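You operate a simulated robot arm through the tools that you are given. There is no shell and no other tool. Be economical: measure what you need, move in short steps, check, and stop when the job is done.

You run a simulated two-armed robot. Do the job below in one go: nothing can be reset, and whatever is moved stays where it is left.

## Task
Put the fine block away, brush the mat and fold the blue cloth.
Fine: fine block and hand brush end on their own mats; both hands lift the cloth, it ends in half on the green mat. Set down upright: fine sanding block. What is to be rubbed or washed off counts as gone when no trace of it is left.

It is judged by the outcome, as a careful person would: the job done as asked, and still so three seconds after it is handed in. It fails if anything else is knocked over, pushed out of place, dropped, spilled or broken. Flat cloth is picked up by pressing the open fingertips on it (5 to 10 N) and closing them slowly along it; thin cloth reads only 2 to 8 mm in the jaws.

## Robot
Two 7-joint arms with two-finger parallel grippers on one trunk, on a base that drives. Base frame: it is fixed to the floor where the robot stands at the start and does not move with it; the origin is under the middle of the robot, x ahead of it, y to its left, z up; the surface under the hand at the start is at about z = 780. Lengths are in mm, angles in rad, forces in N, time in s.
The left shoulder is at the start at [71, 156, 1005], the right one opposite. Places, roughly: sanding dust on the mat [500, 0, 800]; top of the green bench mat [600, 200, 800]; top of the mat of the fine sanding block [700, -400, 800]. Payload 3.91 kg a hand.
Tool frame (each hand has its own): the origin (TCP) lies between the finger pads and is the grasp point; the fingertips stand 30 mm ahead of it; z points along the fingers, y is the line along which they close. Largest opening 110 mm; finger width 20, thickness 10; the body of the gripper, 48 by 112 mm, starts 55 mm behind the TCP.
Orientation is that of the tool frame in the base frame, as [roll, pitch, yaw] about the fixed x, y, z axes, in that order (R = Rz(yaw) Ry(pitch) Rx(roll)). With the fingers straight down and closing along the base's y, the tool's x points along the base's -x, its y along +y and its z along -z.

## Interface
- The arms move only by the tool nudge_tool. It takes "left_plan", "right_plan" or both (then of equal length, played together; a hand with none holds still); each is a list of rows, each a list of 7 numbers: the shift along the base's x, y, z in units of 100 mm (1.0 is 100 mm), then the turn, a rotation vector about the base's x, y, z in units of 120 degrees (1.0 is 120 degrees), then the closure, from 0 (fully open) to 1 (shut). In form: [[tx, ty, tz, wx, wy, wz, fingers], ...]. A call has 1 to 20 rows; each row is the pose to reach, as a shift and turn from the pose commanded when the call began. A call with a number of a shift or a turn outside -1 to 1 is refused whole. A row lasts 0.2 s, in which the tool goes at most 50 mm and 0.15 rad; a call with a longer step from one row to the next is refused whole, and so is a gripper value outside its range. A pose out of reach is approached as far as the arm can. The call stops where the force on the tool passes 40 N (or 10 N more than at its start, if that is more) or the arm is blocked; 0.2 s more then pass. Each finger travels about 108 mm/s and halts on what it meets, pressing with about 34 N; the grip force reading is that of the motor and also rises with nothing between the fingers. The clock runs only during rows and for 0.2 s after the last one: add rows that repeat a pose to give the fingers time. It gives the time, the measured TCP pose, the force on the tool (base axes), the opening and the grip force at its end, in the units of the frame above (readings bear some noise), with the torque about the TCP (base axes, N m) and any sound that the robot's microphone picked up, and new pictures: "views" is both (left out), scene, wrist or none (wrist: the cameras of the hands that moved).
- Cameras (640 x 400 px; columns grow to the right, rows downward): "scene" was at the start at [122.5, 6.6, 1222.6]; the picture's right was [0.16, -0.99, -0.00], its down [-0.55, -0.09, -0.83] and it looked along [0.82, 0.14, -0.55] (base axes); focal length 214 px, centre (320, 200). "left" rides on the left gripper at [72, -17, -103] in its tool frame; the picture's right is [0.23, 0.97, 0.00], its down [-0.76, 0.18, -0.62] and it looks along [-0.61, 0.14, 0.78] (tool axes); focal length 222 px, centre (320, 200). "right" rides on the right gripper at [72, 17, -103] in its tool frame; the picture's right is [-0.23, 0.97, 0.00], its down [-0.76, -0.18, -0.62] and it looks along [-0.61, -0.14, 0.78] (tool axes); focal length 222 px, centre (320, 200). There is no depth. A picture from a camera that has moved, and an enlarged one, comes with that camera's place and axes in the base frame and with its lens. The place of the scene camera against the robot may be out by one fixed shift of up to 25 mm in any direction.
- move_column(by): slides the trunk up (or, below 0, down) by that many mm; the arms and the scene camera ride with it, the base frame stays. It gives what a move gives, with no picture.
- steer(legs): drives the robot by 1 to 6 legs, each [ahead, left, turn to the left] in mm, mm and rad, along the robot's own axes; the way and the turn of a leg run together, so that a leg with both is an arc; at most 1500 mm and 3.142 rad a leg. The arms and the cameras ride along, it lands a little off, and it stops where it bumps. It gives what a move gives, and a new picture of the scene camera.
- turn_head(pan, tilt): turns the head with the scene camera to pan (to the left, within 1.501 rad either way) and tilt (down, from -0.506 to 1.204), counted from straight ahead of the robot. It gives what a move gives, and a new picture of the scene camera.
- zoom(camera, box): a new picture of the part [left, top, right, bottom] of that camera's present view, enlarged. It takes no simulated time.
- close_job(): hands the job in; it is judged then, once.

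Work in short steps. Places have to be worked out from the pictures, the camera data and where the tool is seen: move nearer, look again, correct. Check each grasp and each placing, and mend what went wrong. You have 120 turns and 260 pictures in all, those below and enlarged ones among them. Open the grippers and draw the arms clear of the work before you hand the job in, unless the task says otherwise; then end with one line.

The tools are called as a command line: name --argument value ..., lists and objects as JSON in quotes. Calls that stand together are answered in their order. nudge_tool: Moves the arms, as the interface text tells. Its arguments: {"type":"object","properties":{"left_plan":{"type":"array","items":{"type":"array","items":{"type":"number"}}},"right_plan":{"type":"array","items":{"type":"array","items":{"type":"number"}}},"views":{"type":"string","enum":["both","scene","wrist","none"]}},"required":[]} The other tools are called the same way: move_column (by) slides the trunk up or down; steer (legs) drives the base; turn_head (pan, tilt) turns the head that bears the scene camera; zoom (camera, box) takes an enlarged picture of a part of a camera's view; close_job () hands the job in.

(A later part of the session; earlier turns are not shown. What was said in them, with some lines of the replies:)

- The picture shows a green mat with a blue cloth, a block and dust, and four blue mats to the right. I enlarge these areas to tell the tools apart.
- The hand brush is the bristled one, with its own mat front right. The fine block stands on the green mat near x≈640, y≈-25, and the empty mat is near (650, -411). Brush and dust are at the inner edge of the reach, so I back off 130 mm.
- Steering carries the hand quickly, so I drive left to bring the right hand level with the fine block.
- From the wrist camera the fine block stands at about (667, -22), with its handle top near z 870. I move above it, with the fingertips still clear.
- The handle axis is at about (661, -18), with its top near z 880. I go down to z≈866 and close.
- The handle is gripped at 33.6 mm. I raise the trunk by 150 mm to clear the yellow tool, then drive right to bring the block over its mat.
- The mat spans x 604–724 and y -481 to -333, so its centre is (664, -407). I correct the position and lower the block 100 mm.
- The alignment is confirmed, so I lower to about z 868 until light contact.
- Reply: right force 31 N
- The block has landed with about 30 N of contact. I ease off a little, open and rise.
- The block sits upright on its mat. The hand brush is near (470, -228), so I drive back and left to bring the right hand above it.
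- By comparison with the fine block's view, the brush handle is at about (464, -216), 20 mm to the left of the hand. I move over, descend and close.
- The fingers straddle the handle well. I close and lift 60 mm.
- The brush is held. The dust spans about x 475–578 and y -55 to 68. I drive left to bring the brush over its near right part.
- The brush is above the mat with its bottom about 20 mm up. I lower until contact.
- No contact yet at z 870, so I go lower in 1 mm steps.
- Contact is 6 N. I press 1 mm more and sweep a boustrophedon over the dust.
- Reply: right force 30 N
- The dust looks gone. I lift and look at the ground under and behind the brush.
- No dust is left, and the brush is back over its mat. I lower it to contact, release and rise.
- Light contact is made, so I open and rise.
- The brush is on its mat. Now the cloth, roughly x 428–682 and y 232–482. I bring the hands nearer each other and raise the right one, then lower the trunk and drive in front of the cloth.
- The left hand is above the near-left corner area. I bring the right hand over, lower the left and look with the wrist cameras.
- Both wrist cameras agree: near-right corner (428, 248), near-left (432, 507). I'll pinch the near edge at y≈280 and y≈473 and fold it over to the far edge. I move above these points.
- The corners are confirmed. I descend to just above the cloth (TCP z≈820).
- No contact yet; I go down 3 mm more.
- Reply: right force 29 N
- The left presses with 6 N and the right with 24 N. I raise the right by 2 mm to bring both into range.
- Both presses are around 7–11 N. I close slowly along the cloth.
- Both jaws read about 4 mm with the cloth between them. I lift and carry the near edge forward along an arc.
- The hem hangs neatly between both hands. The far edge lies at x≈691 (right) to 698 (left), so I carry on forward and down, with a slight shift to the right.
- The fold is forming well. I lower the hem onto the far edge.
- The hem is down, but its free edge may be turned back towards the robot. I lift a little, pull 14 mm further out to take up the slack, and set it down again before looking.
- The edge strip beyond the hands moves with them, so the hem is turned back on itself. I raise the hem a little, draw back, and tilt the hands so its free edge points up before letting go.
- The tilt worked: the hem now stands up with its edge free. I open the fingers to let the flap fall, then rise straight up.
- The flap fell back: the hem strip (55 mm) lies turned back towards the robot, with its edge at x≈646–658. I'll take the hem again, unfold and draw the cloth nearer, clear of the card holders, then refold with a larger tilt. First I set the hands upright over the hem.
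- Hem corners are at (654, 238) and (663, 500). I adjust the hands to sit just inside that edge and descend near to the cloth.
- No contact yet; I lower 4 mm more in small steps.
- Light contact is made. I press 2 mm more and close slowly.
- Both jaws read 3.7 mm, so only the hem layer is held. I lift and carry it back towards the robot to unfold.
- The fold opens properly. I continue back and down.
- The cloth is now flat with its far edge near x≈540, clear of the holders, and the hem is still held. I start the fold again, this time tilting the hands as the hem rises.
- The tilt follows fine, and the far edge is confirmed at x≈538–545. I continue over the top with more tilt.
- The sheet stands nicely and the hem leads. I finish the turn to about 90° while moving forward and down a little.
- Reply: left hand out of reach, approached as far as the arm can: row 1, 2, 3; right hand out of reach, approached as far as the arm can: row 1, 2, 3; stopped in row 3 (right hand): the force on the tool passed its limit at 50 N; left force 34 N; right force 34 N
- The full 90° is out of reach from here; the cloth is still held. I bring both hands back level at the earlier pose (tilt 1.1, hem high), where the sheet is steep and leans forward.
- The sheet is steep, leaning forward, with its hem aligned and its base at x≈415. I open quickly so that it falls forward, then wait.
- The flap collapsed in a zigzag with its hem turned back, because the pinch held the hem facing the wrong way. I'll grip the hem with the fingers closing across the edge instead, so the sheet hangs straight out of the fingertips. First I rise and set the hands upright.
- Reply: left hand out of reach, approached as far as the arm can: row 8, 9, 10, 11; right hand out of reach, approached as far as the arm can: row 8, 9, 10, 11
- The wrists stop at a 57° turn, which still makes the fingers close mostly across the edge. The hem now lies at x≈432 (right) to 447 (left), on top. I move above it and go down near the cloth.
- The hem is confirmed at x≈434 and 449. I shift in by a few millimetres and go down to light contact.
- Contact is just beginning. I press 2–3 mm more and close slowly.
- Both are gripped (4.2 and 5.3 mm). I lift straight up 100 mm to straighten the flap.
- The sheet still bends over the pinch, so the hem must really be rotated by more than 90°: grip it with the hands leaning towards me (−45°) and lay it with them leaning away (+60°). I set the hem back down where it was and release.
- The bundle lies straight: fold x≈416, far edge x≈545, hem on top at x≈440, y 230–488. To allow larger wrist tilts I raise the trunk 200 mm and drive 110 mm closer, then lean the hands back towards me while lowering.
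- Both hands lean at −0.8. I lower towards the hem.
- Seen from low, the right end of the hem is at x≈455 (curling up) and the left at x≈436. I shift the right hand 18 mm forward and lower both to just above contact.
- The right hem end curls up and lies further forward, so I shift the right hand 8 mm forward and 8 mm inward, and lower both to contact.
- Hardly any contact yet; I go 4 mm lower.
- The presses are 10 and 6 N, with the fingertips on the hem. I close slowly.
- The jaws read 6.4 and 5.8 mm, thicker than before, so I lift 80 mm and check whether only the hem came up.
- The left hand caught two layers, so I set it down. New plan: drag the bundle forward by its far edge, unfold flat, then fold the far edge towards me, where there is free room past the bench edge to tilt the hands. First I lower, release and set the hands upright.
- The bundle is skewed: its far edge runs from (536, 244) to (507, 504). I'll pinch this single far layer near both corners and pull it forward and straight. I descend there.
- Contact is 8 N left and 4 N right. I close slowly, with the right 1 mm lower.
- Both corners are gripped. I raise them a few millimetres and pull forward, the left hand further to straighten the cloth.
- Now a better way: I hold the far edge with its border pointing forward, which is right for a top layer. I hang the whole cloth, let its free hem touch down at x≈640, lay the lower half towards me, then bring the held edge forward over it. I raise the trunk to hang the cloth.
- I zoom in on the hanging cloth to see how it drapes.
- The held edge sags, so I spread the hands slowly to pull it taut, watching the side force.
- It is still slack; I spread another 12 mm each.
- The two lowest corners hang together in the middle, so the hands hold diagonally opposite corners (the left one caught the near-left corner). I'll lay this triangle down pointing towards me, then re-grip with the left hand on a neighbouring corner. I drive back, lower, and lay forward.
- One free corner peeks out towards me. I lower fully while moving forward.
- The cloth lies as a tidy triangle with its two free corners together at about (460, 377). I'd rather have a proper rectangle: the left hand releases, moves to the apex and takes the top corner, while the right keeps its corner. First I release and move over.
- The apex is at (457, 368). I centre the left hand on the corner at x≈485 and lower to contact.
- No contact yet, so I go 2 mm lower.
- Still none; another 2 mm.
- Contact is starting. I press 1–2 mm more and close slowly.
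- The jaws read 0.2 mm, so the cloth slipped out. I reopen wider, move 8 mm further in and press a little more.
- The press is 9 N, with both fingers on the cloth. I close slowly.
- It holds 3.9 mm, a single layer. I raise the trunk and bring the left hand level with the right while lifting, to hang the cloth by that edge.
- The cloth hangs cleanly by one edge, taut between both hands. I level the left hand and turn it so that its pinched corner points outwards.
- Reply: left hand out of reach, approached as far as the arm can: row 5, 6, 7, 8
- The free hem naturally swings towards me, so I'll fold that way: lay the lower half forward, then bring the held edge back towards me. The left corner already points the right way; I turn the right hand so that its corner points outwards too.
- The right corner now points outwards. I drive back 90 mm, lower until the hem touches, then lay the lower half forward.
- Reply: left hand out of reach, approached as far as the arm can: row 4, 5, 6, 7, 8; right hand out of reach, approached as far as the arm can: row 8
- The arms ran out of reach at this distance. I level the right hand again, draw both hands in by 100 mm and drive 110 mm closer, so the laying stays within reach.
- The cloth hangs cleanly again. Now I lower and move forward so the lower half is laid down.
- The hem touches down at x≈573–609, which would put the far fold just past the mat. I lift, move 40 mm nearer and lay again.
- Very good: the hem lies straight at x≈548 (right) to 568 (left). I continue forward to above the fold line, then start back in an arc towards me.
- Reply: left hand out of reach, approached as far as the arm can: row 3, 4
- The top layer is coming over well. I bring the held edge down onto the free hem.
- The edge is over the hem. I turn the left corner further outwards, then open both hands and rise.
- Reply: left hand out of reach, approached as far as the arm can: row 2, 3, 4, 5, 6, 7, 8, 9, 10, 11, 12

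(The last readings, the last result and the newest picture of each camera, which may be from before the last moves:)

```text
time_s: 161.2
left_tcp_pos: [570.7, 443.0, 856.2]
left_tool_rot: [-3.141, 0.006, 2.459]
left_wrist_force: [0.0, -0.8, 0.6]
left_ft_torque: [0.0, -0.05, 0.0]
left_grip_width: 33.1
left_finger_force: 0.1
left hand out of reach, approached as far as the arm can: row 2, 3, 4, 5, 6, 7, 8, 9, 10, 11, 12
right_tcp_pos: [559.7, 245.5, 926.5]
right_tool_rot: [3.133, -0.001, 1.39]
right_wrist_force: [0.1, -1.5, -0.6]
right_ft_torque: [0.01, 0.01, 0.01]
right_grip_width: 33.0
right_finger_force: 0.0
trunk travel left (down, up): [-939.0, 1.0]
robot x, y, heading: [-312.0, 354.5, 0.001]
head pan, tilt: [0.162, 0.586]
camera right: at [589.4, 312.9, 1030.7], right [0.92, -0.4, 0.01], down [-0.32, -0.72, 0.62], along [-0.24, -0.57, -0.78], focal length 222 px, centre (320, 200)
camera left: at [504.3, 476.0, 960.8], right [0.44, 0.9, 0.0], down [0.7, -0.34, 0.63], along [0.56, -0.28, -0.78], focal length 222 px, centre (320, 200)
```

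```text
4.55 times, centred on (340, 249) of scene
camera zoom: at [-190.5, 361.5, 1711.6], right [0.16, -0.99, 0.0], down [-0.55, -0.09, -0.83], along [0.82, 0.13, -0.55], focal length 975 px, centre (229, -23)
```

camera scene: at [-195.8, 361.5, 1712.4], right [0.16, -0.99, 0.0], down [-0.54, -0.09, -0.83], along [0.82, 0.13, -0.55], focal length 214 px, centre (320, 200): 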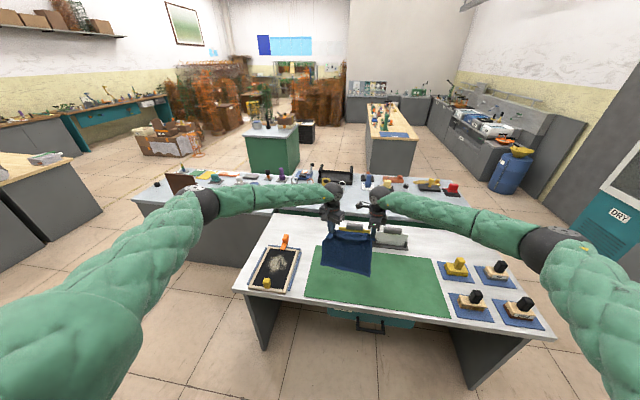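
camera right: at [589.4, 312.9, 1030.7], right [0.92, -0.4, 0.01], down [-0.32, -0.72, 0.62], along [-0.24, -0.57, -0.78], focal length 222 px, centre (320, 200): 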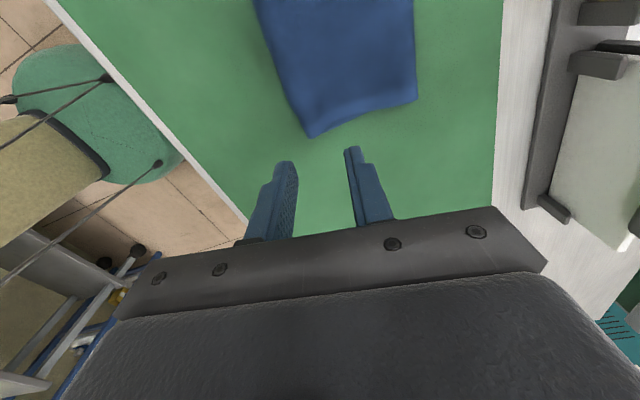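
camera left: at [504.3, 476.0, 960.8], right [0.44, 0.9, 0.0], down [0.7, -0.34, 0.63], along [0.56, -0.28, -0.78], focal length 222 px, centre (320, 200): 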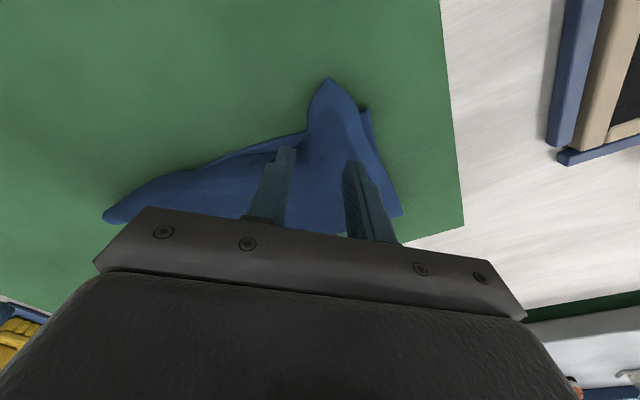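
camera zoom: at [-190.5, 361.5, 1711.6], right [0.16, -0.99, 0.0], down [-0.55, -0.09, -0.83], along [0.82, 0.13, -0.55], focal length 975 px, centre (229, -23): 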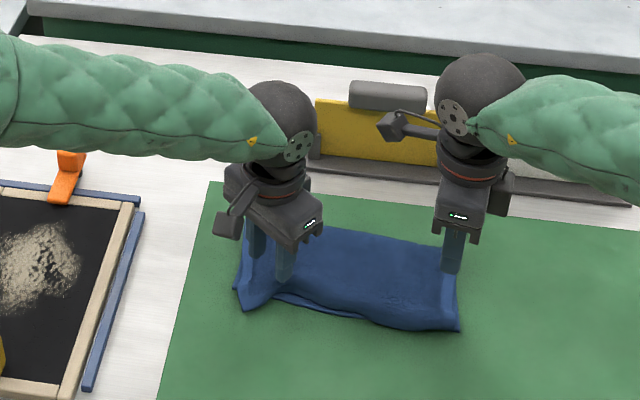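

The right side lies flat and even. I raise the left hand and turn it back for a clear view of the left corner.

nudge_tool --left_plan '[[0, 0, 0.2, 0, 0, 0.06, 0.6], [0, 0, 0.5, 0, 0, 0.12, 0.6], [0, 0, 0.8, 0, 0, 0.18, 0.6], [-0.1, 0.1, 0.9, 0, 0, 0.24, 0.6], [-0.2, 0.3, 0.9, 0, 0, 0.3, 0.6], [-0.2, 0.5, 0.9, 0, 0, 0.33, 0.6]]' --right_plan '[[0, -0.1, 0.2, 0, 0, 0.07, 0.6], [0, -0.3, 0.3, 0, 0, 0.14, 0.6], [0, -0.5, 0.3, 0, 0, 0.21, 0.6], [0, -0.7, 0.3, 0, 0, 0.28, 0.6], [0, -0.9, 0.3, 0, 0, 0.35, 0.6], [0, -1, 0.3, 0, 0, 0.42, 0.6]]' --views "wrist"

zoom --camera "scene" --box '[290, 215, 400, 285]'

```text
time_s: 162.6
left_tcp_pos: [549.4, 492.3, 945.7]
left_tool_rot: [-3.141, 0.003, -3.133]
left_wrist_force: [-0.2, 0.6, 0.3]
left_ft_torque: [0.01, 0.03, 0.03]
left_grip_width: 43.8
left_finger_force: 0.1
right_tcp_pos: [557.4, 146.8, 954.9]
right_tool_rot: [3.136, -0.004, 2.274]
right_wrist_force: [0.4, -0.1, 0.4]
right_ft_torque: [-0.03, -0.01, 0.0]
right_grip_width: 44.1
right_finger_force: 0.0
trunk travel left (down, up): [-939.0, 1.0]
robot x, y, heading: [-314.1, 353.6, -0.003]
head pan, tilt: [0.162, 0.586]
camera right: at [524.7, 210.4, 1059.2], right [0.89, 0.45, 0.01], down [0.35, -0.7, 0.62], along [0.29, -0.55, -0.78], focal length 222 px, centre (320, 200)
camera left: at [477.9, 474.4, 1049.9], right [-0.24, 0.97, 0.0], down [0.76, 0.18, 0.63], along [0.61, 0.15, -0.78], focal length 222 px, centre (320, 200)
```

right: 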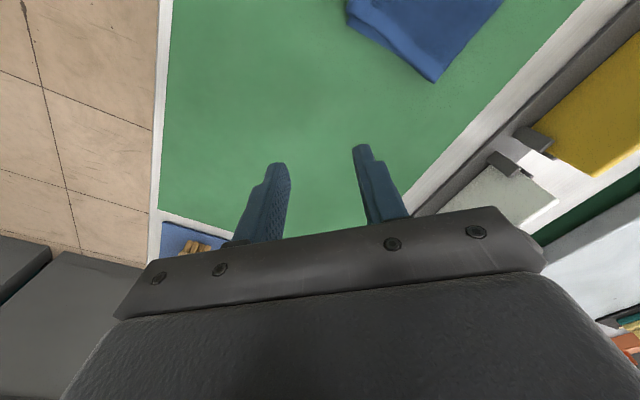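
left: 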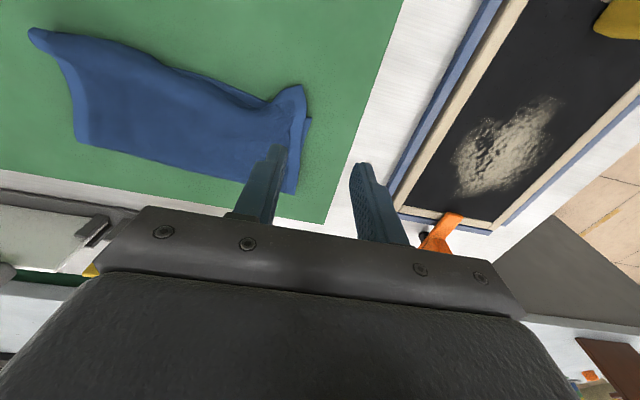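

```text
5.71 times, centred on (345, 250) of scene
camera zoom: at [-189.9, 361.9, 1711.6], right [0.16, -0.99, 0.0], down [-0.55, -0.09, -0.83], along [0.82, 0.13, -0.55], focal length 1226 px, centre (177, -86)
```

zoom: 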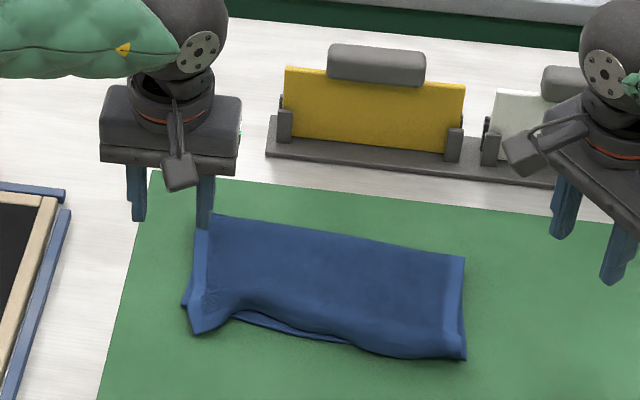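

The cloth now lies folded in half, edges together, wholly on the green mat. I open the hands and drive back so that the arms are clear, then check the whole bench.

steer --legs '[[-280, 0, 0]]'

zoom --camera "scene" --box '[230, 180, 520, 340]'

```text
time_s: 164.5
left_tcp_pos: [270.6, 493.7, 945.8]
left_tool_rot: [3.14, 0.004, -3.13]
left_wrist_force: [0.4, 0.4, 0.2]
left_ft_torque: [-0.02, 0.0, 0.0]
left_grip_width: 44.1
left_finger_force: 0.2
right_tcp_pos: [277.8, 148.2, 953.7]
right_tool_rot: [3.135, -0.003, 2.272]
right_wrist_force: [0.5, -0.9, 0.9]
right_ft_torque: [-0.02, 0.0, -0.01]
right_grip_width: 44.0
right_finger_force: 0.1
trunk travel left (down, up): [-939.0, 1.0]
robot x, y, heading: [-595.5, 355.0, 0.001]
head pan, tilt: [0.162, 0.586]
camera scene: at [-469.7, 362.0, 1711.4], right [0.16, -0.99, 0.0], down [-0.55, -0.09, -0.83], along [0.82, 0.14, -0.55], focal length 214 px, centre (320, 200)
```

scene: 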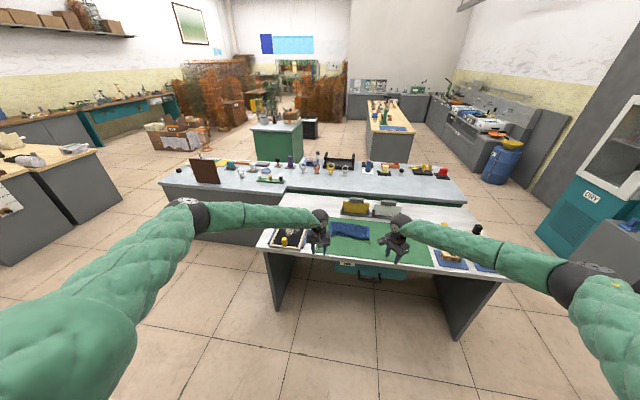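

```text
2.21 times, centred on (375, 260) of scene
camera zoom: at [-469.7, 362.0, 1711.4], right [0.16, -0.99, 0.0], down [-0.55, -0.09, -0.83], along [0.82, 0.14, -0.55], focal length 473 px, centre (199, 68)
```

zoom: 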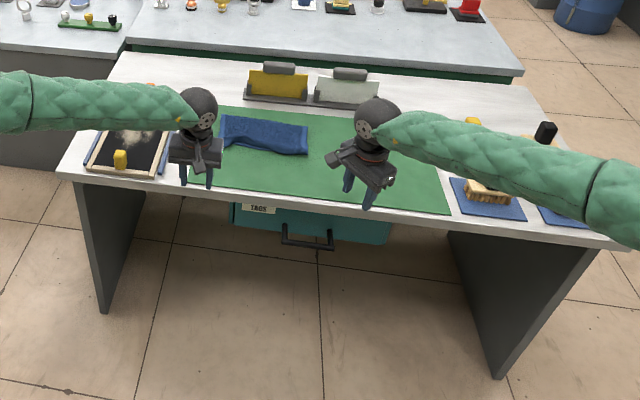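

Everything is in place: the block and brush are on their mats, the dust is gone, the cloth is folded on the green mat, and the hands are open and clear. I hand the job in.

close_job

```text
The job is handed in.
```

The fine block is upright on its own mat, the dust is brushed off with no trace visible, the hand brush is back on its mat, and both hands folded the blue cloth in half on the green mat; its left corner sits about 15 mm past the edge beneath, and I refolded it several times to get there.
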